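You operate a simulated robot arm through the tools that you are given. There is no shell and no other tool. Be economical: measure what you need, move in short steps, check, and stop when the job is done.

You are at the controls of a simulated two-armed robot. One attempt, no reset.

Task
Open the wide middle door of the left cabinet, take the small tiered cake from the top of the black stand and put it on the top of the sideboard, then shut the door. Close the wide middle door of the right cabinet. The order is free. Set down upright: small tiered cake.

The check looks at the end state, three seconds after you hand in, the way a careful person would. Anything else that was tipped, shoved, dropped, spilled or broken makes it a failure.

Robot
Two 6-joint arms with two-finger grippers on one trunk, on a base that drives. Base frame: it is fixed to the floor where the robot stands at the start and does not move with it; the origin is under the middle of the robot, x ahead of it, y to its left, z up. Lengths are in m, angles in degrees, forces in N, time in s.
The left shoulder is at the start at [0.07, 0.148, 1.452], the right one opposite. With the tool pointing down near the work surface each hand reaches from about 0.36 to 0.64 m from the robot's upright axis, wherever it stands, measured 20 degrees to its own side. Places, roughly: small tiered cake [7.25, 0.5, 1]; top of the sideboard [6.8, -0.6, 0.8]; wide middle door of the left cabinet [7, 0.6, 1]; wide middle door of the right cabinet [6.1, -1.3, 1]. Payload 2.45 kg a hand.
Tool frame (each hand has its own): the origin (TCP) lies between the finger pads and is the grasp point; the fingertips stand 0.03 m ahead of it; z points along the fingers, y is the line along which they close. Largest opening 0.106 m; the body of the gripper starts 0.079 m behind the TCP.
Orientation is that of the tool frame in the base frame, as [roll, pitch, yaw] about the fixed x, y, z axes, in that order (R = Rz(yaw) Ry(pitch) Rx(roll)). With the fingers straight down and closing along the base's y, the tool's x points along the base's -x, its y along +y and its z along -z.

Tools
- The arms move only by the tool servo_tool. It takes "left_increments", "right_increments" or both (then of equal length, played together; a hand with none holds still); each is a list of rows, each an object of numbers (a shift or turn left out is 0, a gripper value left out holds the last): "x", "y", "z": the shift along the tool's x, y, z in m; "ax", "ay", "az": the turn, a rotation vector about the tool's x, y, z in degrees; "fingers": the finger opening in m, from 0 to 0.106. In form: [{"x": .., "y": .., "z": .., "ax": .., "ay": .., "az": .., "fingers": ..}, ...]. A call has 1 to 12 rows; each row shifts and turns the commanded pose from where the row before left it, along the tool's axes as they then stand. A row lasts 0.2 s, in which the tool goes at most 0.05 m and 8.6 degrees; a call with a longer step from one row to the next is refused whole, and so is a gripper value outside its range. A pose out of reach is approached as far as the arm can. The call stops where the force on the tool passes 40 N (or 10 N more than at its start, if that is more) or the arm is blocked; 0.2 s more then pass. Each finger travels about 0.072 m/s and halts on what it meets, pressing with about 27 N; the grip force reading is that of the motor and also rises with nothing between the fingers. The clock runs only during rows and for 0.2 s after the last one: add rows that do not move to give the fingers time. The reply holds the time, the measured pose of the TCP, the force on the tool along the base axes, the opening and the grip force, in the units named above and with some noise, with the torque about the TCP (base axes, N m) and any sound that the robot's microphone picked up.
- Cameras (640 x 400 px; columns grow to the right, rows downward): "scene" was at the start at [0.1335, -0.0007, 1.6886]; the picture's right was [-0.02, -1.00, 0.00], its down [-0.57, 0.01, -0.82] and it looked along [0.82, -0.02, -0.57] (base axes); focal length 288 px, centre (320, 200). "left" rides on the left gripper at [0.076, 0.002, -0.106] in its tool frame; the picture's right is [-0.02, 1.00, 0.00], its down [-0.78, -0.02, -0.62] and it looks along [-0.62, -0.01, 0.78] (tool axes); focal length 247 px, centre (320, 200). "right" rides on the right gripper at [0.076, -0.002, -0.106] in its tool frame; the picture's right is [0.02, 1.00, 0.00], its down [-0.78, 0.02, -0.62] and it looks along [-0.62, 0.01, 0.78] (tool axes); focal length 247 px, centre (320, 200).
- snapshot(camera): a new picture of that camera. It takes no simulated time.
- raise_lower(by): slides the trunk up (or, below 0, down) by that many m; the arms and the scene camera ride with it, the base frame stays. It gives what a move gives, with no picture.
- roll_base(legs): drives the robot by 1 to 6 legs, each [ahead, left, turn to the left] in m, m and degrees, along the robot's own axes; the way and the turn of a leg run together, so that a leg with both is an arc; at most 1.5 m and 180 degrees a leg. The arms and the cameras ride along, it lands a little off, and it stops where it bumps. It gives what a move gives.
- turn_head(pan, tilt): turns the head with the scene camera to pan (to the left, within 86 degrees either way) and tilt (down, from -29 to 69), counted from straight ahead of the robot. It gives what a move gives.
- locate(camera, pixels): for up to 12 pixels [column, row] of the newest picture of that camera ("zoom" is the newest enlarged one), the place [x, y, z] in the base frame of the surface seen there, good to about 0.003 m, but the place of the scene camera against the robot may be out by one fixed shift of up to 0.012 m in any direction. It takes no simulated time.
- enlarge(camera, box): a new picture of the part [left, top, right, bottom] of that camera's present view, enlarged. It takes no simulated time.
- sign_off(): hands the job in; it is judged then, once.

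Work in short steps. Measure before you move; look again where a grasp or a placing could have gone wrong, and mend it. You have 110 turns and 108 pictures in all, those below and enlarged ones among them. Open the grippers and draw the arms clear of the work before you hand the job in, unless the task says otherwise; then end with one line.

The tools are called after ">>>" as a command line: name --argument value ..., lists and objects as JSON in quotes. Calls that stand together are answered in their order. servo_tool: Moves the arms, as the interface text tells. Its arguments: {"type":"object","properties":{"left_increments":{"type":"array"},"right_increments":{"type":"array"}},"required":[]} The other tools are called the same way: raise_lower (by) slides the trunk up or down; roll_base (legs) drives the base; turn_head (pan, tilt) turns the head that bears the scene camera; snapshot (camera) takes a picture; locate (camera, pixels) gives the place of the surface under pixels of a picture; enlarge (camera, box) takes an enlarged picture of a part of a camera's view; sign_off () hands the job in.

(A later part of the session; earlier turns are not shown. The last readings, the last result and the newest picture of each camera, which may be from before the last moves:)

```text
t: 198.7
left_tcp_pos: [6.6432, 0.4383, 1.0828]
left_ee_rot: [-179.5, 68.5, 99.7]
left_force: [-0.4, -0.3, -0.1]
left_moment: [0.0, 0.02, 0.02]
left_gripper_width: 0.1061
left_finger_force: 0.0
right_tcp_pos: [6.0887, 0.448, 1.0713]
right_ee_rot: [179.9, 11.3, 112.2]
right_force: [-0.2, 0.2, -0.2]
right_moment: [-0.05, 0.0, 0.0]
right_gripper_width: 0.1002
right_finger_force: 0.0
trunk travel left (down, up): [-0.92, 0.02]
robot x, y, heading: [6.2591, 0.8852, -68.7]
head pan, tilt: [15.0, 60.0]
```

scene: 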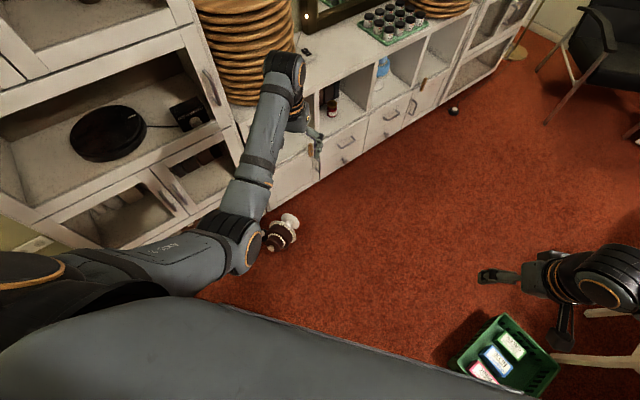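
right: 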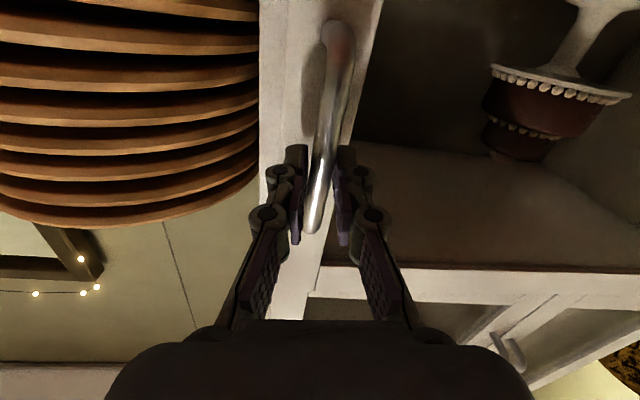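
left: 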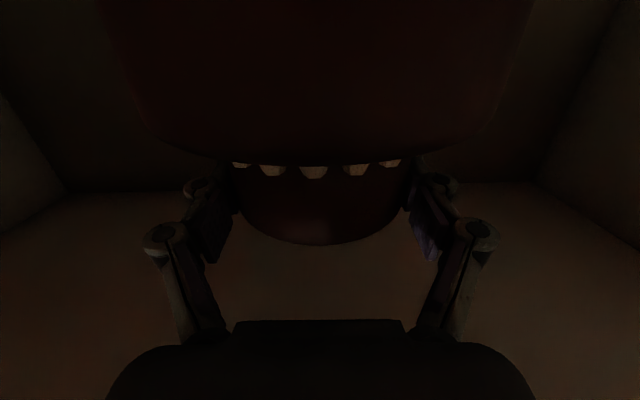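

Pitched 68°, heading −80°. I shift sideways off the cake, lower the trunk, then look.

>>> roll_base --legs '[[0, -0.19, 0]]'

>>> raise_lower --by -0.9

>>> turn_head --pan 25 --tilt 40

>>> snapshot --camera "scene"

```text
t: 200.3
left_tcp_pos: [6.4693, 0.3708, 1.0811]
left_ee_rot: [-179.1, 68.4, 100.1]
left_force: [0.7, -0.8, 0.0]
left_moment: [-0.04, 0.02, -0.06]
left_gripper_width: 0.106
left_finger_force: 0.0
right_tcp_pos: [5.9122, 0.3807, 1.0728]
right_ee_rot: [179.9, 11.4, 112.4]
right_force: [-0.4, 0.9, 0.3]
right_moment: [0.0, 0.01, 0.0]
right_gripper_width: 0.1
right_finger_force: 0.0
trunk travel left (down, up): [-0.92, 0.02]
robot x, y, heading: [6.076, 0.8156, -68.9]
head pan, tilt: [15.0, 60.0]
```

```text
refused: -0.9 is not a number from -0.4 to 0.4
```

```text
t: 201.1
left_tcp_pos: [6.4656, 0.3694, 1.0825]
left_ee_rot: [-179.8, 68.3, 99.5]
left_force: [-0.1, -0.4, 0.2]
left_moment: [-0.01, 0.01, -0.01]
left_gripper_width: 0.1059
left_finger_force: 0.1
right_tcp_pos: [5.9098, 0.3797, 1.0713]
right_ee_rot: [179.8, 11.4, 112.2]
right_force: [0.3, -0.4, 1.1]
right_moment: [0.0, 0.0, 0.02]
right_gripper_width: 0.1001
right_finger_force: 0.0
trunk travel left (down, up): [-0.92, 0.02]
robot x, y, heading: [6.0811, 0.8174, -69.1]
head pan, tilt: [25.0, 40.0]
```

```text
32 pictures are left
```

scene: 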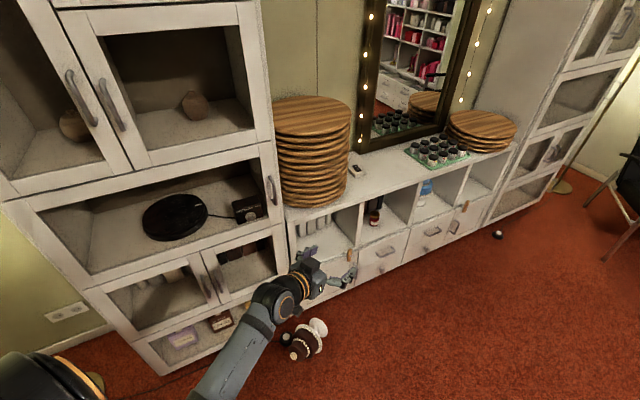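

Lower in three steps.

>>> raise_lower --by -0.4

>>> raise_lower --by -0.4

>>> raise_lower --by -0.1

>>> snapshot --camera "scene"

>>> snapshot --camera "left"

```text
t: 204.9
left_tcp_pos: [6.4654, 0.3702, 0.6825]
left_ee_rot: [-179.6, 68.3, 99.7]
left_force: [-0.3, 0.9, 0.7]
left_moment: [-0.02, 0.02, 0.01]
left_gripper_width: 0.106
left_finger_force: 0.1
right_tcp_pos: [5.9104, 0.3794, 0.6721]
right_ee_rot: [179.7, 11.5, 112.4]
right_force: [0.2, 0.5, -0.3]
right_moment: [0.0, 0.04, -0.01]
right_gripper_width: 0.0999
right_finger_force: 0.2
trunk travel left (down, up): [-0.52, 0.42]
robot x, y, heading: [6.0776, 0.814, -68.8]
head pan, tilt: [25.0, 40.0]
```

```text
t: 208.8
left_tcp_pos: [6.4667, 0.3703, 0.2828]
left_ee_rot: [-179.7, 68.2, 99.7]
left_force: [-0.1, -0.1, -0.2]
left_moment: [-0.02, 0.03, -0.02]
left_gripper_width: 0.1058
left_finger_force: 0.1
right_tcp_pos: [5.9105, 0.3811, 0.2705]
right_ee_rot: [179.6, 11.4, 112.3]
right_force: [-1.4, -0.1, 0.9]
right_moment: [0.03, 0.02, -0.04]
right_gripper_width: 0.1
right_finger_force: 0.1
trunk travel left (down, up): [-0.12, 0.82]
robot x, y, heading: [6.0776, 0.8167, -69.2]
head pan, tilt: [25.0, 40.0]
```

```text
t: 210.1
left_tcp_pos: [6.4667, 0.371, 0.184]
left_ee_rot: [179.2, 68.3, 98.7]
left_force: [-0.5, 0.1, -0.5]
left_moment: [-0.03, -0.02, -0.02]
left_gripper_width: 0.1061
left_finger_force: 0.1
right_tcp_pos: [5.9108, 0.3809, 0.1719]
right_ee_rot: [179.7, 11.4, 112.4]
right_force: [0.2, 0.5, 0.2]
right_moment: [0.02, 0.0, -0.01]
right_gripper_width: 0.1
right_finger_force: 0.0
trunk travel left (down, up): [-0.02, 0.92]
robot x, y, heading: [6.0834, 0.8156, -69.0]
head pan, tilt: [25.0, 40.0]
```

```text
31 pictures are left
```

scene: 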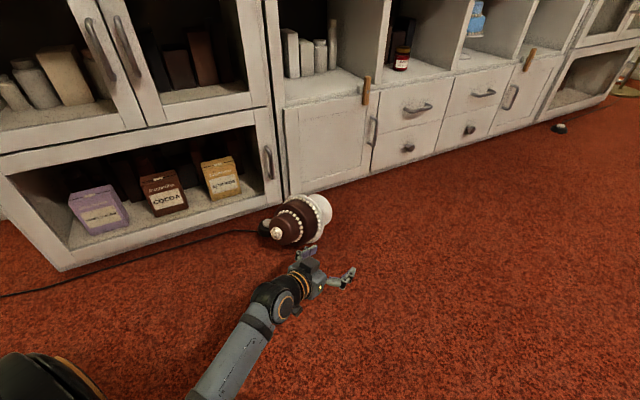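

```text
30 pictures are left
```

left: 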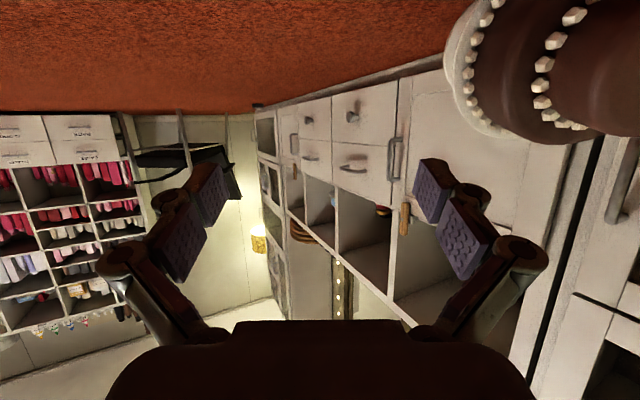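

Now a low close view of the cake (295,225). Measure its axis accurately.

>>> enlarge --camera "scene" --box '[250, 180, 350, 260]'

```text
5.00 times, centred on (300, 220) of scene
```

zoom: 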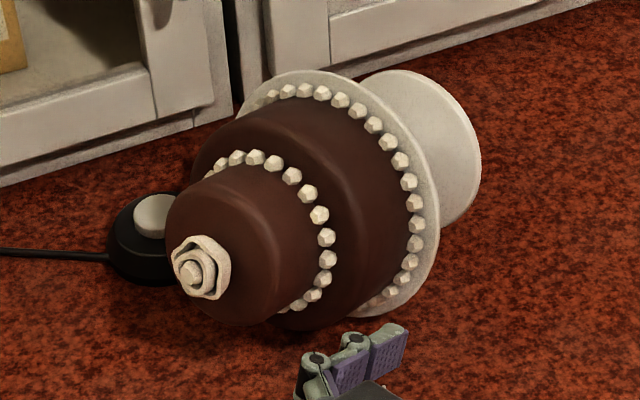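

>>> locate --camera "zoom" --pixels '[[192, 272], [200, 252], [240, 200], [310, 250], [180, 220], [245, 180], [310, 190], [330, 265], [300, 78], [425, 280], [475, 150], [235, 310]]'

```text
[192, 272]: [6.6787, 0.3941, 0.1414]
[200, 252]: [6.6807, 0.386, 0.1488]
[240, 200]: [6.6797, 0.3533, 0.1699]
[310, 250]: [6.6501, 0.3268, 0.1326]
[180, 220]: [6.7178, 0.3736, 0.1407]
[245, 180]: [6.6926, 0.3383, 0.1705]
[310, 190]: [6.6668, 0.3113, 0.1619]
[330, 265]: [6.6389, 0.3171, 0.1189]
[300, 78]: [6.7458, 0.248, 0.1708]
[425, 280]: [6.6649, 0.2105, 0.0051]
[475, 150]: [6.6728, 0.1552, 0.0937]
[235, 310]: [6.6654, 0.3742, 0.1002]
```

Target: TCP at upper-tier centre ≈(6.685,.345,.124). I retract slightly, slide the base left, and check with the hand camera.

>>> servo_tool --left_increments '[{"z": -0.04}]'

>>> roll_base --legs '[[0, 0.19, 0]]'

>>> snapshot --camera "left"

```text
t: 210.5
left_tcp_pos: [6.4593, 0.407, 0.197]
left_ee_rot: [-179.2, 68.3, 100.0]
left_force: [0.2, 0.9, 0.0]
left_moment: [0.0, 0.01, -0.03]
left_gripper_width: 0.106
left_finger_force: 0.1
right_tcp_pos: [5.91, 0.3809, 0.1701]
right_ee_rot: [179.8, 11.4, 112.2]
right_force: [-1.2, -0.8, -0.6]
right_moment: [0.0, 0.03, 0.01]
right_gripper_width: 0.1
right_finger_force: 0.1
trunk travel left (down, up): [-0.02, 0.92]
robot x, y, heading: [6.0787, 0.8153, -68.9]
head pan, tilt: [25.0, 40.0]
```

```text
t: 212.0
left_tcp_pos: [6.6381, 0.4762, 0.197]
left_ee_rot: [-179.7, 68.3, 99.6]
left_force: [-0.5, -0.4, -0.5]
left_moment: [0.0, -0.02, 0.0]
left_gripper_width: 0.1061
left_finger_force: 0.0
right_tcp_pos: [6.0898, 0.4487, 0.1714]
right_ee_rot: [179.7, 11.3, 112.2]
right_force: [-0.7, -0.2, -0.4]
right_moment: [0.01, -0.01, 0.0]
right_gripper_width: 0.0999
right_finger_force: 0.0
trunk travel left (down, up): [-0.02, 0.92]
robot x, y, heading: [6.257, 0.8857, -68.7]
head pan, tilt: [25.0, 40.0]
```

```text
28 pictures are left
```

left: 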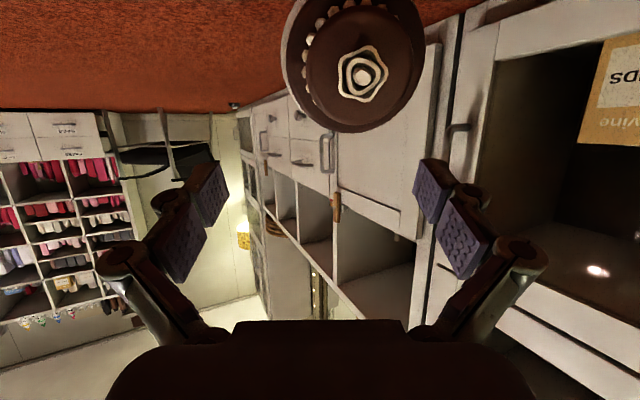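

The hand camera sees the cake end-on (rose at (363,75)). Measure in this camera.

>>> locate --camera "left" --pixels '[[363, 76], [363, 100], [363, 50], [335, 78], [395, 75], [365, 128], [308, 80], [420, 70]]'

```text
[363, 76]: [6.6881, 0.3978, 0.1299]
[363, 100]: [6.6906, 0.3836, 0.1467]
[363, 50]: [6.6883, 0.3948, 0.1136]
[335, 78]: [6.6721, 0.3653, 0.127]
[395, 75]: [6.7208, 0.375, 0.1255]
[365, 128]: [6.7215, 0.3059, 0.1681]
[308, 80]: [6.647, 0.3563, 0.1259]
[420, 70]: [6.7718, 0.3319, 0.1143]
```

Target TCP (6.693,.350,.120): in tool axes y +0.033, x +0.022, z +0.152. I do the lateral part and 0.09 of the approach, then check.

>>> servo_tool --left_increments '[{"y": 0.0166, "x": 0.011}, {"y": 0.0166, "x": 0.011}, {"z": 0.03}, {"z": 0.03}, {"z": 0.03}, {}]'

>>> snapshot --camera "left"

```text
t: 213.4
left_tcp_pos: [6.6832, 0.4072, 0.1435]
left_ee_rot: [-179.5, 68.3, 99.7]
left_force: [1.1, -0.1, -0.3]
left_moment: [0.0, 0.01, -0.01]
left_gripper_width: 0.1059
left_finger_force: 0.2
right_tcp_pos: [6.0897, 0.4496, 0.1705]
right_ee_rot: [179.6, 11.4, 112.2]
right_force: [-0.9, -0.1, -0.4]
right_moment: [0.0, 0.01, 0.01]
right_gripper_width: 0.1001
right_finger_force: 0.0
trunk travel left (down, up): [-0.02, 0.92]
robot x, y, heading: [6.2587, 0.8852, -69.0]
head pan, tilt: [25.0, 40.0]
```

```text
27 pictures are left
```

left: 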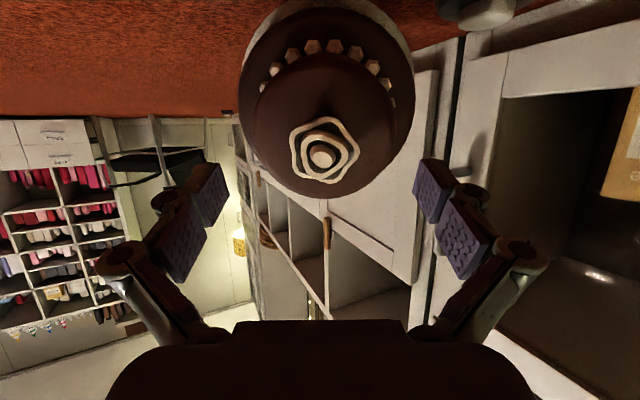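

Centred (tier ≈326 vs finger middle 321). Advance 0.06 and close fully.

>>> servo_tool --left_increments '[{"z": 0.02, "y": 0.001}, {"z": 0.02, "y": 0.001}, {"z": 0.021}, {}]'

>>> snapshot --camera "left"

>>> enlarge --camera "scene" --box '[240, 160, 380, 270]'

```text
t: 214.4
left_tcp_pos: [6.7011, 0.3592, 0.116]
left_ee_rot: [178.3, 67.8, 97.9]
left_force: [-1.2, 0.0, 0.6]
left_moment: [-0.01, 0.01, -0.01]
left_gripper_width: 0.1062
left_finger_force: 0.0
right_tcp_pos: [6.0895, 0.4492, 0.1741]
right_ee_rot: [-179.8, 11.6, 112.3]
right_force: [0.4, 0.9, 0.2]
right_moment: [0.01, -0.01, -0.02]
right_gripper_width: 0.0999
right_finger_force: 0.0
trunk travel left (down, up): [-0.02, 0.92]
robot x, y, heading: [6.2579, 0.8865, -68.7]
head pan, tilt: [25.0, 40.0]
```

```text
26 pictures are left
```

left: 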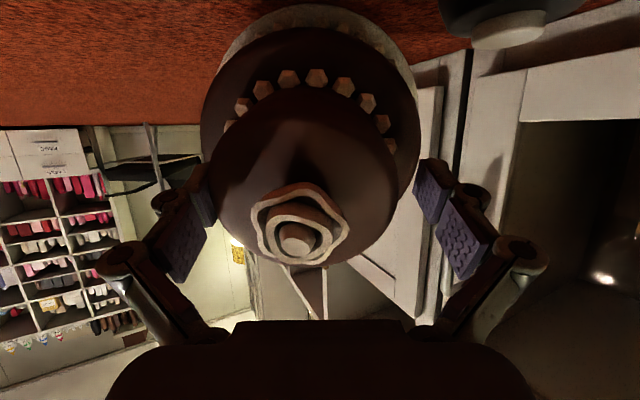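

```text
3.64 times, centred on (310, 215) of scene
```

zoom: 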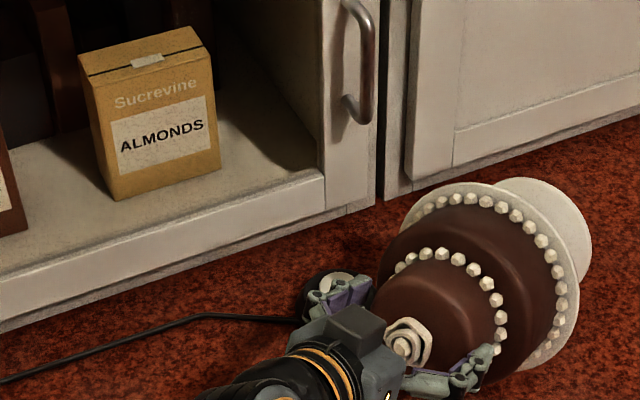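

The hand drifted ~0.01 left (tier centre 304 vs 321). Correct y −0.010.

>>> servo_tool --left_increments '[{"y": -0.01}, {"z": 0.006}, {}]'

>>> snapshot --camera "left"

```text
t: 215.4
left_tcp_pos: [6.7084, 0.3601, 0.1084]
left_ee_rot: [173.6, 66.8, 94.0]
left_force: [-0.8, -0.7, -0.1]
left_moment: [0.0, 0.01, 0.0]
left_gripper_width: 0.1059
left_finger_force: 0.0
right_tcp_pos: [6.0889, 0.4483, 0.1711]
right_ee_rot: [179.8, 11.4, 112.2]
right_force: [-0.5, -0.1, 0.3]
right_moment: [-0.06, -0.04, -0.01]
right_gripper_width: 0.0996
right_finger_force: 0.0
trunk travel left (down, up): [-0.02, 0.92]
robot x, y, heading: [6.2599, 0.8847, -68.9]
head pan, tilt: [25.0, 40.0]
stopped in row 3 (left hand): the arm was blocked; the commanded pose is now the measured one
```

```text
24 pictures are left
```

left: 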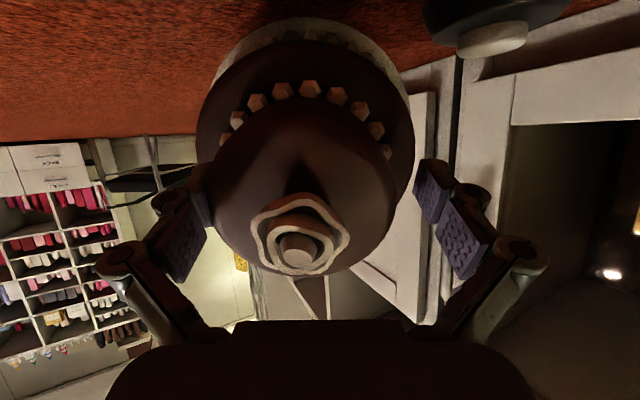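

The arm is at a limit, so I correct with the base (−0.017 left) and trunk (+0.01).

>>> roll_base --legs '[[0.003, -0.016, 0]]'

>>> raise_lower --by 0.008

>>> snapshot --camera "left"

```text
t: 216.2
left_tcp_pos: [6.6935, 0.3523, 0.1101]
left_ee_rot: [173.9, 66.8, 94.1]
left_force: [-0.6, -0.1, -0.5]
left_moment: [-0.01, -0.01, -0.01]
left_gripper_width: 0.1059
left_finger_force: 0.0
right_tcp_pos: [6.0766, 0.4403, 0.1711]
right_ee_rot: [179.9, 11.4, 112.4]
right_force: [0.0, -0.2, -0.4]
right_moment: [0.01, -0.03, 0.0]
right_gripper_width: 0.1
right_finger_force: 0.0
trunk travel left (down, up): [-0.02, 0.92]
robot x, y, heading: [6.2464, 0.8751, -69.1]
head pan, tilt: [25.0, 40.0]
```

```text
t: 216.8
left_tcp_pos: [6.6924, 0.351, 0.1176]
left_ee_rot: [173.6, 66.7, 93.9]
left_force: [0.3, 0.3, -1.6]
left_moment: [0.0, -0.01, -0.03]
left_gripper_width: 0.1057
left_finger_force: 0.0
right_tcp_pos: [6.0758, 0.4407, 0.178]
right_ee_rot: [179.8, 11.3, 112.2]
right_force: [-0.3, 0.5, 0.5]
right_moment: [0.0, 0.0, 0.02]
right_gripper_width: 0.1
right_finger_force: 0.0
trunk travel left (down, up): [-0.028, 0.912]
robot x, y, heading: [6.2446, 0.8771, -68.8]
head pan, tilt: [25.0, 40.0]
```

```text
23 pictures are left
```

left: 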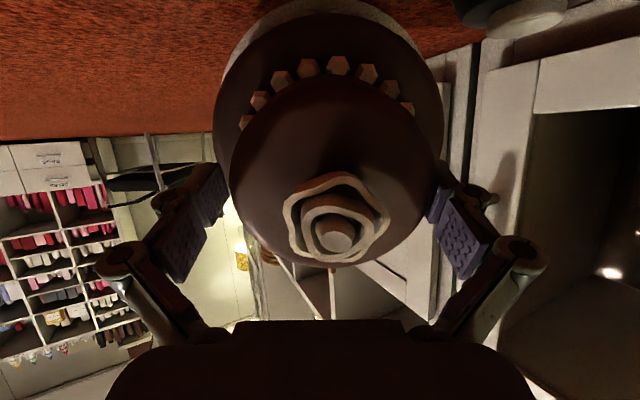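

TCP is at the target and the tier lies between the fingers. Close fully.

>>> servo_tool --left_increments '[{"fingers": 0.0}, {}, {}, {}, {}]'

>>> snapshot --camera "left"

```text
t: 218.0
left_tcp_pos: [6.6943, 0.3511, 0.1182]
left_ee_rot: [173.3, 66.9, 93.6]
left_force: [2.6, 5.2, 6.5]
left_moment: [0.03, -0.34, 0.33]
left_gripper_width: 0.0899
left_finger_force: 26.8
right_tcp_pos: [6.0768, 0.4409, 0.1785]
right_ee_rot: [179.7, 11.5, 112.2]
right_force: [0.3, -0.1, -0.4]
right_moment: [-0.02, -0.03, 0.02]
right_gripper_width: 0.1002
right_finger_force: 0.1
trunk travel left (down, up): [-0.028, 0.912]
robot x, y, heading: [6.244, 0.8777, -69.1]
head pan, tilt: [25.0, 40.0]
```

```text
22 pictures are left
```

left: 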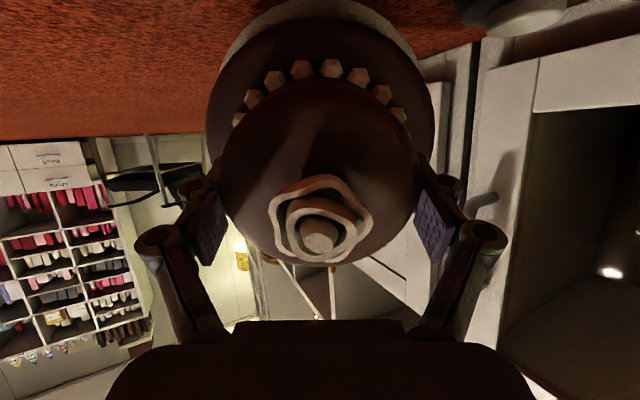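

Gripped at the wide pearl ring (0.0899). Raise 0.12 slowly and check the hold.

>>> raise_lower --by 0.13

>>> enlarge --camera "scene" --box '[220, 100, 420, 250]'

```text
t: 219.6
left_tcp_pos: [6.692, 0.352, 0.2468]
left_ee_rot: [173.7, 66.6, 93.8]
left_force: [0.2, 0.2, -5.0]
left_moment: [0.54, 0.12, 0.01]
left_gripper_width: 0.0774
left_finger_force: 27.3
right_tcp_pos: [6.0757, 0.4411, 0.3093]
right_ee_rot: [179.9, 11.4, 112.2]
right_force: [-0.5, 0.3, 0.5]
right_moment: [-0.03, -0.02, 0.02]
right_gripper_width: 0.1
right_finger_force: 0.1
trunk travel left (down, up): [-0.158, 0.782]
robot x, y, heading: [6.2416, 0.874, -69.1]
head pan, tilt: [25.0, 40.0]
```

```text
2.67 times, centred on (320, 175) of scene
```

zoom: 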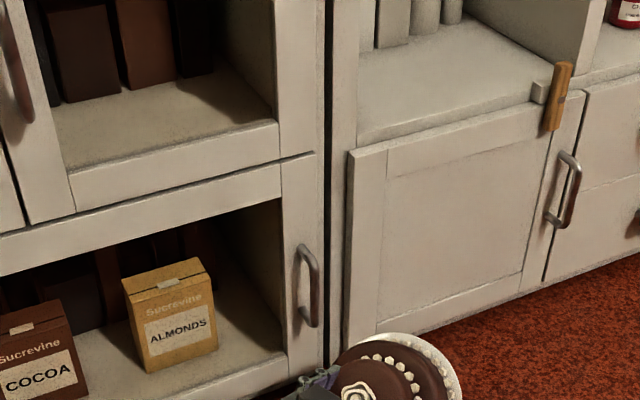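

It's slipping (0.077), so I immediately pitch the tool down to stand the cake over the floor and lower it to contact.

>>> servo_tool --left_increments '[{"ay": 8.5}, {"ay": 8.5}, {"ay": 8.5}, {"ay": 8.5}, {"ay": 8.5}, {"ay": 8.5}, {"ay": 8.5}, {"ay": 7.5}, {"z": 0.01}, {"z": 0.01}, {"z": 0.01}]'

>>> turn_head --pan 25 --tilt 55

>>> snapshot --camera "scene"

```text
t: 222.0
left_tcp_pos: [6.6921, 0.3577, 0.2296]
left_ee_rot: [177.1, 0.6, 99.7]
left_force: [3.6, -5.9, 29.1]
left_moment: [0.09, -0.17, -0.05]
left_gripper_width: 0.0763
left_finger_force: 27.6
left hand out of reach, approached as far as the arm can: row 10, 11
right_tcp_pos: [6.0749, 0.4411, 0.3101]
right_ee_rot: [179.7, 11.7, 112.2]
right_force: [0.4, 0.6, 0.4]
right_moment: [0.0, 0.02, 0.04]
right_gripper_width: 0.1001
right_finger_force: 0.1
trunk travel left (down, up): [-0.158, 0.782]
robot x, y, heading: [6.2446, 0.8792, -69.1]
head pan, tilt: [25.0, 40.0]
```

```text
t: 222.7
left_tcp_pos: [6.6902, 0.3599, 0.2249]
left_ee_rot: [177.3, 0.2, 99.7]
left_force: [4.2, -5.6, 26.6]
left_moment: [0.05, -0.22, -0.07]
left_gripper_width: 0.0778
left_finger_force: 27.7
right_tcp_pos: [6.0751, 0.441, 0.3108]
right_ee_rot: [179.7, 11.6, 112.2]
right_force: [0.4, -0.3, 0.1]
right_moment: [-0.02, 0.0, 0.0]
right_gripper_width: 0.0999
right_finger_force: 0.0
trunk travel left (down, up): [-0.158, 0.782]
robot x, y, heading: [6.2415, 0.8754, -69.1]
head pan, tilt: [25.0, 55.0]
```

```text
20 pictures are left
```

scene: 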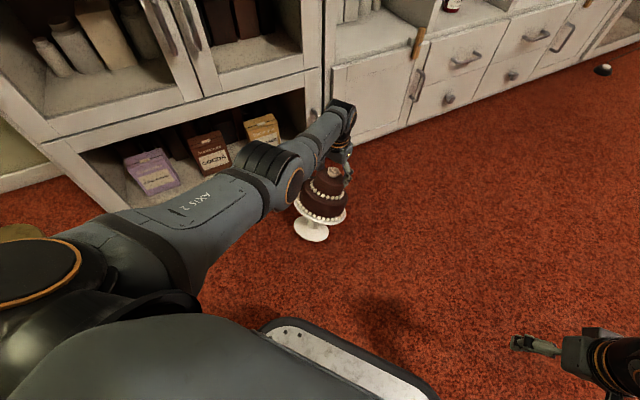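

The cake stands on its foot, pressed lightly to the floor. Zoom to check uprightness before releasing.

>>> enlarge --camera "scene" --box '[270, 90, 390, 260]'

```text
2.35 times, centred on (330, 175) of scene
```

zoom: 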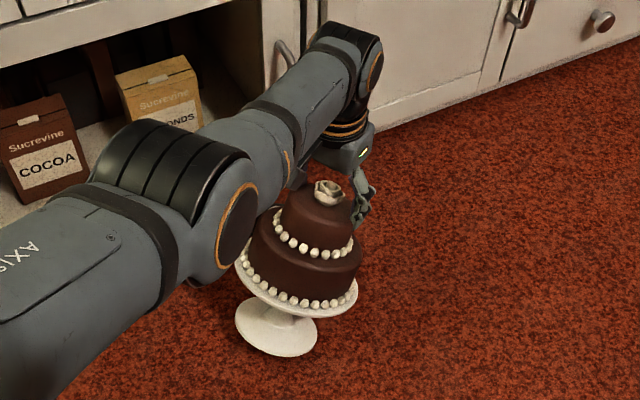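

>>> locate --camera "zoom" --pixels '[[328, 190], [285, 235], [345, 255], [243, 255], [352, 295], [300, 305], [237, 318], [315, 340], [275, 352], [270, 335]]'

>>> snapshot --camera "left"

```text
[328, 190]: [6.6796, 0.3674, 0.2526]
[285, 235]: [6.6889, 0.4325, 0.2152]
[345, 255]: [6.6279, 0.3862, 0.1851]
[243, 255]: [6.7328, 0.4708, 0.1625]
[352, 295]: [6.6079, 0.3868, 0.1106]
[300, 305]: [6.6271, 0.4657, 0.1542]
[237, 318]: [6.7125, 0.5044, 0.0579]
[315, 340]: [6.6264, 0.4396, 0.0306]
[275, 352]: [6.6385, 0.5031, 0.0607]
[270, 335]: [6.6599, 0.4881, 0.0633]
```

```text
18 pictures are left
```

left: 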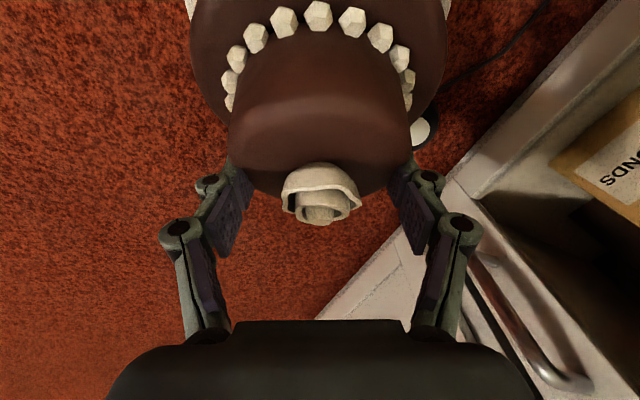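

The cake leans ~28° (foot toward me). I relieve the press slightly and pitch the tool −28° to bring it upright, then lower.

>>> servo_tool --left_increments '[{"z": -0.012}, {"ay": -7}, {"ay": -7}, {"ay": -7}, {"ay": -6}, {}]'

>>> enlarge --camera "scene" --box '[270, 90, 390, 260]'

```text
t: 224.1
left_tcp_pos: [6.6898, 0.3614, 0.2331]
left_ee_rot: [177.2, 26.8, 98.5]
left_force: [-0.3, 0.4, -5.5]
left_moment: [0.01, 0.01, 0.02]
left_gripper_width: 0.0771
left_finger_force: 27.4
right_tcp_pos: [6.0761, 0.4406, 0.3091]
right_ee_rot: [179.8, 11.4, 112.3]
right_force: [-0.1, -1.0, -0.4]
right_moment: [-0.01, 0.01, 0.03]
right_gripper_width: 0.1
right_finger_force: 0.0
trunk travel left (down, up): [-0.158, 0.782]
robot x, y, heading: [6.2433, 0.8762, -69.1]
head pan, tilt: [25.0, 55.0]
```

```text
2.35 times, centred on (330, 175) of scene
```

zoom: 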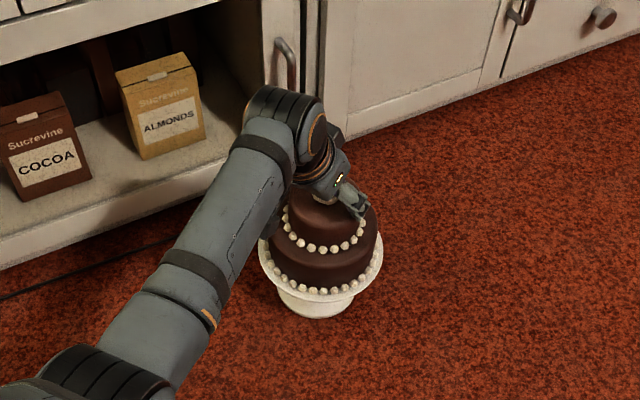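

The cake now hangs upright and the grip is steady (0.077). I carry it low: raise 0.15, back to open floor, turn to face the sideboard and slide along the proven path.

>>> raise_lower --by 0.15

>>> roll_base --legs '[[0.171, -0.326, 0], [0, 0, 52], [0.14, -0.48, 0], [0.14, -0.48, 0]]'

>>> turn_head --pan 5 --tilt 45

>>> snapshot --camera "scene"

```text
t: 225.9
left_tcp_pos: [6.6911, 0.36, 0.3834]
left_ee_rot: [177.1, 26.8, 98.4]
left_force: [0.3, 0.0, -7.3]
left_moment: [0.0, 0.06, 0.02]
left_gripper_width: 0.0771
left_finger_force: 26.6
right_tcp_pos: [6.0756, 0.4404, 0.458]
right_ee_rot: [179.8, 11.4, 112.4]
right_force: [0.4, -0.1, -0.8]
right_moment: [-0.06, 0.02, -0.01]
right_gripper_width: 0.1003
right_finger_force: 0.1
trunk travel left (down, up): [-0.308, 0.632]
robot x, y, heading: [6.2424, 0.8758, -69.2]
head pan, tilt: [25.0, 55.0]
```

```text
t: 235.7
left_tcp_pos: [6.676, -0.3668, 0.384]
left_ee_rot: [177.0, 26.8, 150.9]
left_force: [-1.0, -0.7, -0.1]
left_moment: [-0.03, 0.03, -0.02]
left_gripper_width: 0.0001
left_finger_force: 27.2
right_tcp_pos: [6.2372, -0.8035, 0.4595]
right_ee_rot: [179.7, 11.4, 164.6]
right_force: [-0.6, -0.2, -0.5]
right_moment: [0.02, -0.04, 0.02]
right_gripper_width: 0.1001
right_finger_force: 0.1
trunk travel left (down, up): [-0.308, 0.632]
robot x, y, heading: [5.9947, -0.4044, -16.6]
head pan, tilt: [25.0, 55.0]
```

```text
t: 236.5
left_tcp_pos: [6.6745, -0.3666, 0.3842]
left_ee_rot: [177.3, 26.8, 150.9]
left_force: [0.1, 0.0, -0.5]
left_moment: [0.02, -0.04, 0.01]
left_gripper_width: 0.0
left_finger_force: 26.6
right_tcp_pos: [6.237, -0.8056, 0.458]
right_ee_rot: [179.7, 11.4, 164.6]
right_force: [-0.1, 0.7, 0.1]
right_moment: [-0.02, 0.03, -0.05]
right_gripper_width: 0.1
right_finger_force: 0.1
trunk travel left (down, up): [-0.308, 0.632]
robot x, y, heading: [5.9936, -0.4028, -16.3]
head pan, tilt: [5.0, 45.0]
```

```text
16 pictures are left
```

scene: 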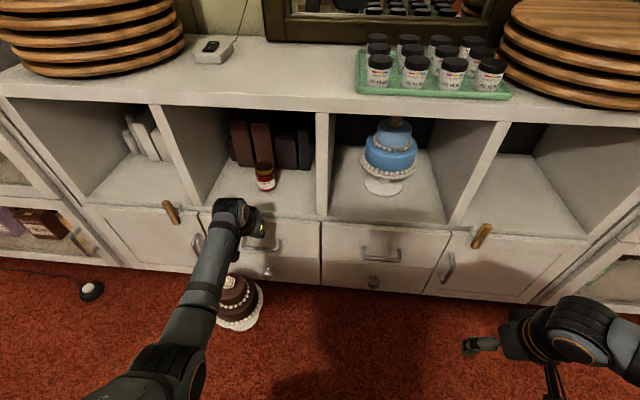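

The cake slipped off again, but it seems to stand upright right below the hand at (238,300), in front of the sideboard. Zoom and measure.

>>> enlarge --camera "scene" --box '[180, 240, 300, 350]'

>>> locate --camera "scene" --pixels '[[231, 281], [240, 290], [262, 290], [255, 322], [240, 310], [225, 322], [265, 100], [310, 75], [330, 100], [300, 55], [345, 60], [240, 50]]'

>>> snapshot --camera "left"

```text
3.64 times, centred on (240, 295) of scene
```

zoom: 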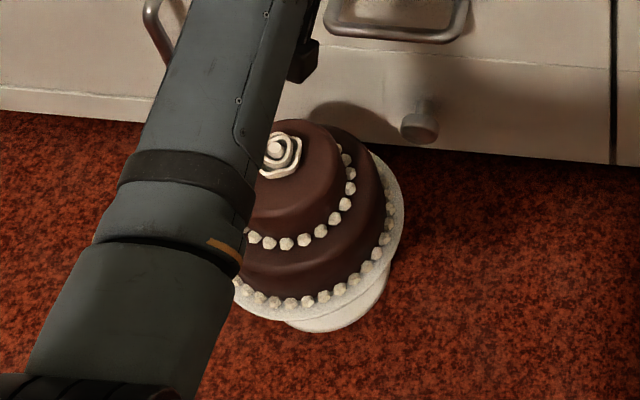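

```text
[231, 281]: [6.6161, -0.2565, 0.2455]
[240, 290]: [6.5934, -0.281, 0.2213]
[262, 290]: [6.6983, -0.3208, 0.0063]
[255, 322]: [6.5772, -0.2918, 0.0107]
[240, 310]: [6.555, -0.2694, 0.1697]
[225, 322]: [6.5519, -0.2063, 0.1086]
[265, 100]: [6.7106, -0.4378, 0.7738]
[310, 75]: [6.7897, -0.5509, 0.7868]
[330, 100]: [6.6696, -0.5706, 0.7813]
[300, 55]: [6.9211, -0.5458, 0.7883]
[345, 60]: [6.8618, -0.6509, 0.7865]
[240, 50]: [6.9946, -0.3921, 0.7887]
```

```text
14 pictures are left
```

left: 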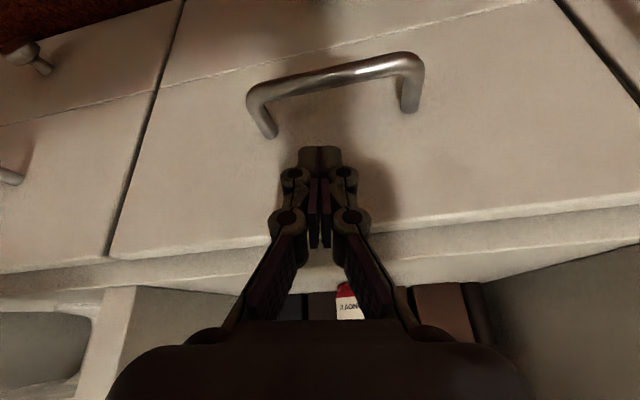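

The cake stands upright at ≈(6.614,−.256), top z≈.245. I set the left tool straight down, open it, retract the arm and reposition the base so the hand is above the cake with forward reach left.

>>> servo_tool --left_increments '[{"ay": 8.5, "fingers": 0.106}, {"ay": 8.5}, {"ay": 8.5}, {"az": -6}, {"az": -6.3}, {"x": 0.045}, {"x": 0.045}, {"x": 0.045}, {"x": 0.045}, {}]'

>>> roll_base --legs '[[0.102, 0.077, 0]]'

>>> snapshot --camera "left"

>>> locate --camera "left" --pixels '[[320, 60], [320, 90], [320, 120], [320, 150], [290, 120], [350, 120], [270, 90], [370, 90]]'

```text
t: 238.7
left_tcp_pos: [6.5017, -0.3186, 0.3781]
left_ee_rot: [177.7, 1.8, 164.3]
left_force: [-1.1, 0.1, -0.8]
left_moment: [0.03, -0.02, 0.01]
left_gripper_width: 0.1061
left_finger_force: 0.1
right_tcp_pos: [6.2371, -0.8042, 0.4593]
right_ee_rot: [179.7, 11.5, 164.7]
right_force: [0.7, 0.2, -0.6]
right_moment: [0.03, 0.02, 0.02]
right_gripper_width: 0.0997
right_finger_force: 0.1
trunk travel left (down, up): [-0.308, 0.632]
robot x, y, heading: [5.9943, -0.4109, -16.3]
head pan, tilt: [5.0, 45.0]
```

```text
t: 240.0
left_tcp_pos: [6.6236, -0.2728, 0.3763]
left_ee_rot: [177.8, 1.7, 164.4]
left_force: [0.9, 0.0, 0.5]
left_moment: [-0.02, 0.01, 0.01]
left_gripper_width: 0.1059
left_finger_force: 0.0
right_tcp_pos: [6.3575, -0.7588, 0.4599]
right_ee_rot: [179.7, 11.3, 164.7]
right_force: [0.1, 0.1, 0.3]
right_moment: [0.0, 0.02, 0.01]
right_gripper_width: 0.0999
right_finger_force: 0.1
trunk travel left (down, up): [-0.308, 0.632]
robot x, y, heading: [6.1122, -0.3595, -16.6]
head pan, tilt: [5.0, 45.0]
```

```text
13 pictures are left
```

left: 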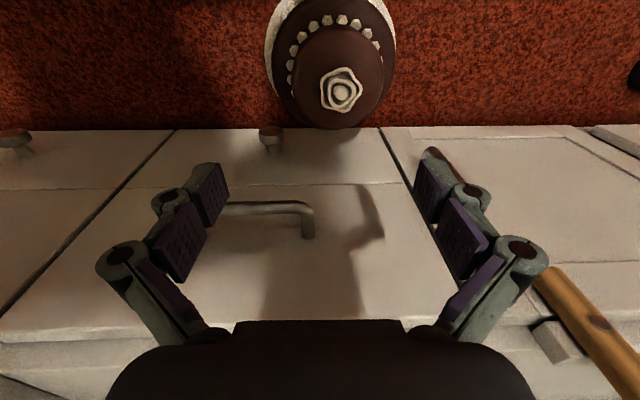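

```text
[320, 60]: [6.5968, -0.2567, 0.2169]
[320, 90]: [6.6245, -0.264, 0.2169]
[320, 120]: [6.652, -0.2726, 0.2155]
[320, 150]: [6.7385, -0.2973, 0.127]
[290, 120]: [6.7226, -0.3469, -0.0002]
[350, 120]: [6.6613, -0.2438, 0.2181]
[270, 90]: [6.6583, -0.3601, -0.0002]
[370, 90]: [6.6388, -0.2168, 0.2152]
```

Tier centre ≈(6.626,−.248), top z .2165. I shift left 0.0245, lower (trunk −0.12, tool +0.047), close, and lift 0.4.

>>> servo_tool --left_increments '[{"y": 0.0245, "x": 0.005}, {}]'

>>> raise_lower --by -0.12

>>> servo_tool --left_increments '[{"z": 0.016}, {"z": 0.016}, {"z": 0.015}, {}, {"fingers": 0.0}, {}, {}, {}, {}]'

>>> snapshot --camera "left"

```text
t: 240.6
left_tcp_pos: [6.6235, -0.2477, 0.3788]
left_ee_rot: [177.8, 1.9, 164.3]
left_force: [-0.2, -1.1, -0.1]
left_moment: [-0.03, 0.0, 0.01]
left_gripper_width: 0.1062
left_finger_force: 0.1
right_tcp_pos: [6.3582, -0.7594, 0.4596]
right_ee_rot: [179.7, 11.4, 164.7]
right_force: [0.3, -0.7, -1.0]
right_moment: [0.0, -0.02, 0.0]
right_gripper_width: 0.1002
right_finger_force: 0.0
trunk travel left (down, up): [-0.308, 0.632]
robot x, y, heading: [6.1162, -0.3592, -16.4]
head pan, tilt: [5.0, 45.0]
```

```text
t: 242.1
left_tcp_pos: [6.6237, -0.2475, 0.2582]
left_ee_rot: [177.8, 1.9, 164.4]
left_force: [0.7, -0.8, -0.7]
left_moment: [-0.03, -0.02, 0.02]
left_gripper_width: 0.106
left_finger_force: 0.1
right_tcp_pos: [6.3583, -0.7592, 0.3397]
right_ee_rot: [179.8, 11.4, 164.7]
right_force: [0.8, 0.4, 0.1]
right_moment: [-0.02, 0.02, -0.05]
right_gripper_width: 0.0999
right_finger_force: 0.0
trunk travel left (down, up): [-0.188, 0.752]
robot x, y, heading: [6.1156, -0.3616, -16.4]
head pan, tilt: [5.0, 45.0]
```

```text
t: 244.1
left_tcp_pos: [6.6247, -0.2466, 0.2122]
left_ee_rot: [177.8, 1.9, 164.4]
left_force: [-0.9, -5.5, 3.6]
left_moment: [-0.52, 0.04, 0.02]
left_gripper_width: 0.0841
left_finger_force: 27.4
right_tcp_pos: [6.3583, -0.7588, 0.3378]
right_ee_rot: [179.8, 11.5, 164.7]
right_force: [0.8, 0.1, 0.0]
right_moment: [0.01, -0.02, -0.01]
right_gripper_width: 0.0997
right_finger_force: 0.1
trunk travel left (down, up): [-0.188, 0.752]
robot x, y, heading: [6.1171, -0.3601, -16.6]
head pan, tilt: [5.0, 45.0]
```

```text
12 pictures are left
```

left: 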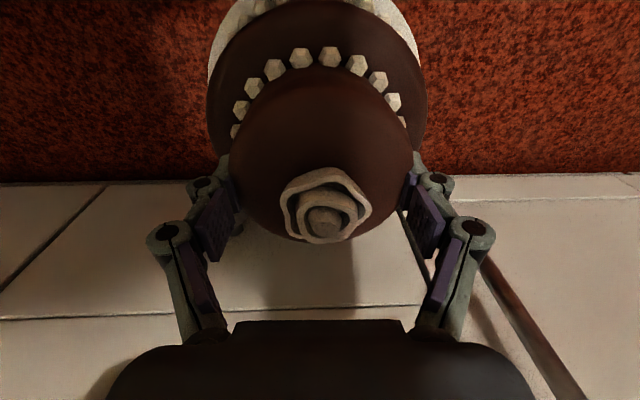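

Gripped at 0.084 on the full tier height. Lift with the trunk in two steps and watch the width.

>>> raise_lower --by 0.4

>>> raise_lower --by 0.35

>>> servo_tool --left_increments '[{"z": -0.02}, {"z": -0.02}, {"z": -0.02}, {"z": -0.015}]'

>>> snapshot --camera "scene"

```text
t: 247.9
left_tcp_pos: [6.6273, -0.247, 0.6098]
left_ee_rot: [177.8, 1.8, 164.3]
left_force: [0.0, -1.5, -6.9]
left_moment: [-0.06, -0.03, -0.03]
left_gripper_width: 0.0805
left_finger_force: 27.2
right_tcp_pos: [6.3591, -0.7577, 0.7386]
right_ee_rot: [179.8, 11.4, 164.8]
right_force: [-0.1, 0.8, -0.7]
right_moment: [-0.02, -0.01, -0.01]
right_gripper_width: 0.1
right_finger_force: 0.1
trunk travel left (down, up): [-0.588, 0.352]
robot x, y, heading: [6.1153, -0.3593, -16.8]
head pan, tilt: [5.0, 45.0]
```

```text
t: 251.3
left_tcp_pos: [6.6266, -0.2453, 0.9605]
left_ee_rot: [177.8, 1.9, 164.4]
left_force: [0.3, 0.2, -6.2]
left_moment: [-0.04, -0.02, -0.04]
left_gripper_width: 0.0805
left_finger_force: 27.7
right_tcp_pos: [6.3584, -0.7589, 1.09]
right_ee_rot: [179.7, 11.4, 164.7]
right_force: [0.2, -0.3, -0.2]
right_moment: [0.02, -0.03, -0.01]
right_gripper_width: 0.1001
right_finger_force: 0.1
trunk travel left (down, up): [-0.938, 0.002]
robot x, y, heading: [6.1183, -0.356, -16.4]
head pan, tilt: [5.0, 45.0]
```

```text
t: 252.3
left_tcp_pos: [6.6229, -0.2483, 1.0345]
left_ee_rot: [177.8, 1.8, 164.4]
left_force: [-0.8, 0.2, -6.2]
left_moment: [-0.05, -0.05, -0.01]
left_gripper_width: 0.0803
left_finger_force: 26.6
right_tcp_pos: [6.3583, -0.7601, 1.0882]
right_ee_rot: [179.8, 11.4, 164.7]
right_force: [0.5, 0.1, 0.5]
right_moment: [-0.01, -0.03, 0.01]
right_gripper_width: 0.1
right_finger_force: 0.0
trunk travel left (down, up): [-0.938, 0.002]
robot x, y, heading: [6.1152, -0.3606, -16.6]
head pan, tilt: [5.0, 45.0]
```

```text
11 pictures are left
5 turns are left
```

scene: 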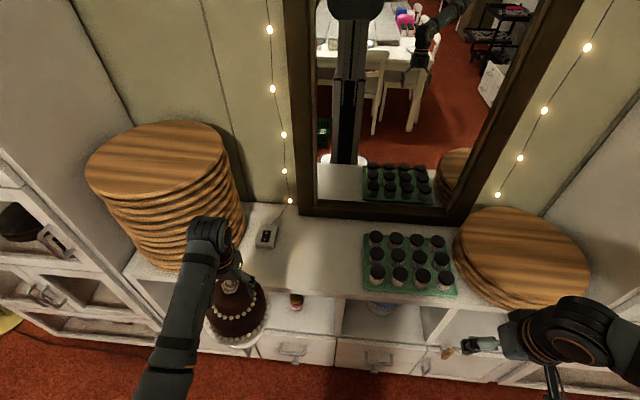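

The grip is steady (0.080) at height with 5 turns left. I move right 0.145 and ahead 0.14 by arm, then 0.10 by base onto the free spot at ≈(6.81,−.455).

>>> servo_tool --left_increments '[{"z": -0.01}, {"y": -0.029}, {"y": -0.029}, {"y": -0.029}, {"y": -0.029}, {"y": -0.029}, {"x": -0.028}, {"x": -0.028}, {"x": -0.028}, {"x": -0.028}, {"x": -0.028}]'

>>> roll_base --legs '[[0.05, 0, 0], [0.05, 0, 0]]'

>>> snapshot --camera "scene"

>>> locate --camera "scene" --pixels '[[290, 270], [300, 280], [310, 290], [280, 290], [330, 290], [300, 300], [320, 275], [270, 300], [290, 300], [310, 310]]'

```text
t: 253.7
left_tcp_pos: [6.6185, -0.2867, 1.0313]
left_ee_rot: [166.4, 2.3, 165.4]
left_force: [-0.3, 0.3, -5.5]
left_moment: [-0.17, -0.02, -0.01]
left_gripper_width: 0.0788
left_finger_force: 27.4
left hand out of reach, approached as far as the arm can: row 6
right_tcp_pos: [6.359, -0.7577, 1.0887]
right_ee_rot: [179.7, 11.4, 164.8]
right_force: [0.6, -0.1, 0.5]
right_moment: [-0.02, 0.0, 0.01]
right_gripper_width: 0.1002
right_finger_force: 0.1
trunk travel left (down, up): [-0.938, 0.002]
robot x, y, heading: [6.1122, -0.3574, -16.6]
head pan, tilt: [5.0, 45.0]
stopped in row 6 (left hand): the arm was blocked; the commanded pose is now the measured one
```

```text
t: 255.2
left_tcp_pos: [6.7041, -0.3124, 1.0365]
left_ee_rot: [166.4, 2.8, 165.4]
left_force: [-1.8, 0.7, -6.0]
left_moment: [-0.22, -0.03, -0.05]
left_gripper_width: 0.0778
left_finger_force: 26.7
right_tcp_pos: [6.444, -0.7842, 1.0923]
right_ee_rot: [179.7, 12.0, 164.7]
right_force: [-1.3, 0.4, -0.5]
right_moment: [-0.08, -0.11, 0.0]
right_gripper_width: 0.1
right_finger_force: 0.6
trunk travel left (down, up): [-0.938, 0.002]
robot x, y, heading: [6.2106, -0.3888, -16.6]
head pan, tilt: [5.0, 45.0]
```

```text
10 pictures are left
```

scene: 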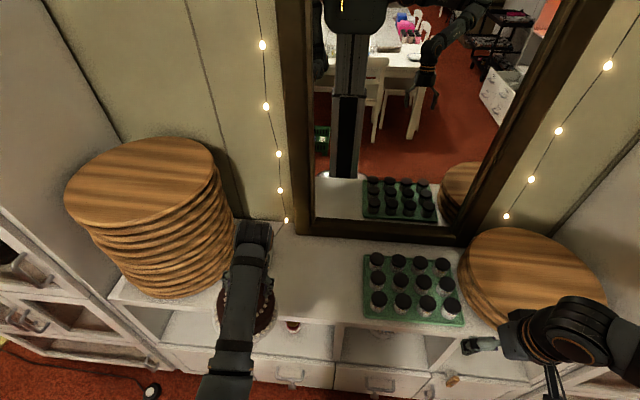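

```text
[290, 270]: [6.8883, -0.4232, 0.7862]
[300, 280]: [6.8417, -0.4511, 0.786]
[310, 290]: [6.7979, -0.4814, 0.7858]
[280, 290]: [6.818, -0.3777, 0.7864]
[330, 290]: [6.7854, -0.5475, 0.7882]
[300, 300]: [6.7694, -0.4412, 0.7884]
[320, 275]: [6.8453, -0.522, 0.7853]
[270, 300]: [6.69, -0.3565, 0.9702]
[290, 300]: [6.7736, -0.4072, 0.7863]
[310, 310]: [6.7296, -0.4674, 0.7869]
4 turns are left
```

The arm tilted at its lateral limit; I undo that (roll +11°, y +0.038) and use one base leg to carry the cake over the free spot at ≈(6.80,−.45).

>>> servo_tool --left_increments '[{"ax": 5.7, "y": 0.019}, {"ax": 5.7, "y": 0.019}]'

>>> roll_base --legs '[[0.132, -0.146, 0]]'

>>> snapshot --camera "left"

>>> enlarge --camera "scene" --box '[180, 190, 400, 370]'

>>> locate --camera "zoom" --pixels '[[250, 200], [280, 250], [300, 280], [330, 300], [350, 330], [380, 250], [320, 260], [340, 230]]'

```text
t: 255.8
left_tcp_pos: [6.7187, -0.2751, 1.0404]
left_ee_rot: [178.1, 2.4, 165.3]
left_force: [-0.7, -0.1, -6.0]
left_moment: [-0.05, -0.04, -0.02]
left_gripper_width: 0.0768
left_finger_force: 27.3
right_tcp_pos: [6.4513, -0.7829, 1.0913]
right_ee_rot: [179.9, 11.7, 164.7]
right_force: [-0.7, 1.2, -0.3]
right_moment: [-0.06, -0.03, -0.01]
right_gripper_width: 0.1002
right_finger_force: 0.1
trunk travel left (down, up): [-0.938, 0.002]
robot x, y, heading: [6.2089, -0.3874, -16.6]
head pan, tilt: [5.0, 45.0]
```

```text
t: 257.3
left_tcp_pos: [6.8062, -0.4542, 1.0397]
left_ee_rot: [178.0, 2.3, 165.4]
left_force: [-0.9, -0.4, -5.4]
left_moment: [-0.05, -0.05, 0.0]
left_gripper_width: 0.0763
left_finger_force: 26.9
right_tcp_pos: [6.5374, -0.9627, 1.0913]
right_ee_rot: [179.8, 11.6, 164.7]
right_force: [0.4, -0.6, -0.1]
right_moment: [-0.05, 0.0, -0.03]
right_gripper_width: 0.1
right_finger_force: 0.1
trunk travel left (down, up): [-0.938, 0.002]
robot x, y, heading: [6.2905, -0.5674, -16.3]
head pan, tilt: [5.0, 45.0]
```

```text
9 pictures are left
```

left: 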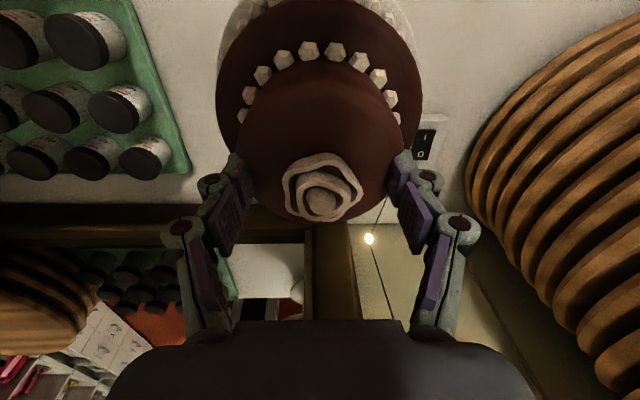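

```text
2.22 times, centred on (290, 280) of scene
```

zoom: 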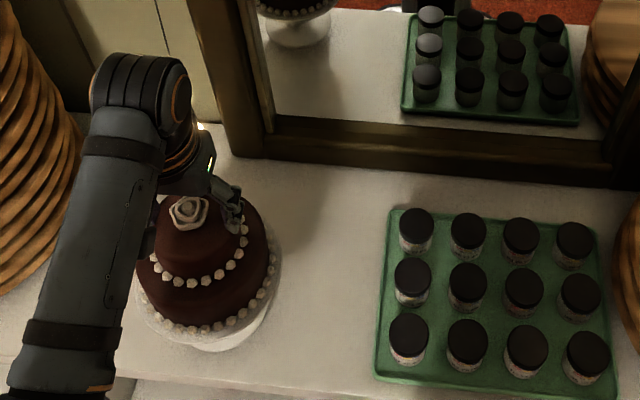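

```text
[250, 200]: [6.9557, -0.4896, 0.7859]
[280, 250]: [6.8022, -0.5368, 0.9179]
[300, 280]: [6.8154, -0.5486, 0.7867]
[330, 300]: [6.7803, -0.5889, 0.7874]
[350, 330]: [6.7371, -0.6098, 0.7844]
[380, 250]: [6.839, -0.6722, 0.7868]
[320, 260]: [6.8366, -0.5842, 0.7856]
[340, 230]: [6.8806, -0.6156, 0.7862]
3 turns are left
```

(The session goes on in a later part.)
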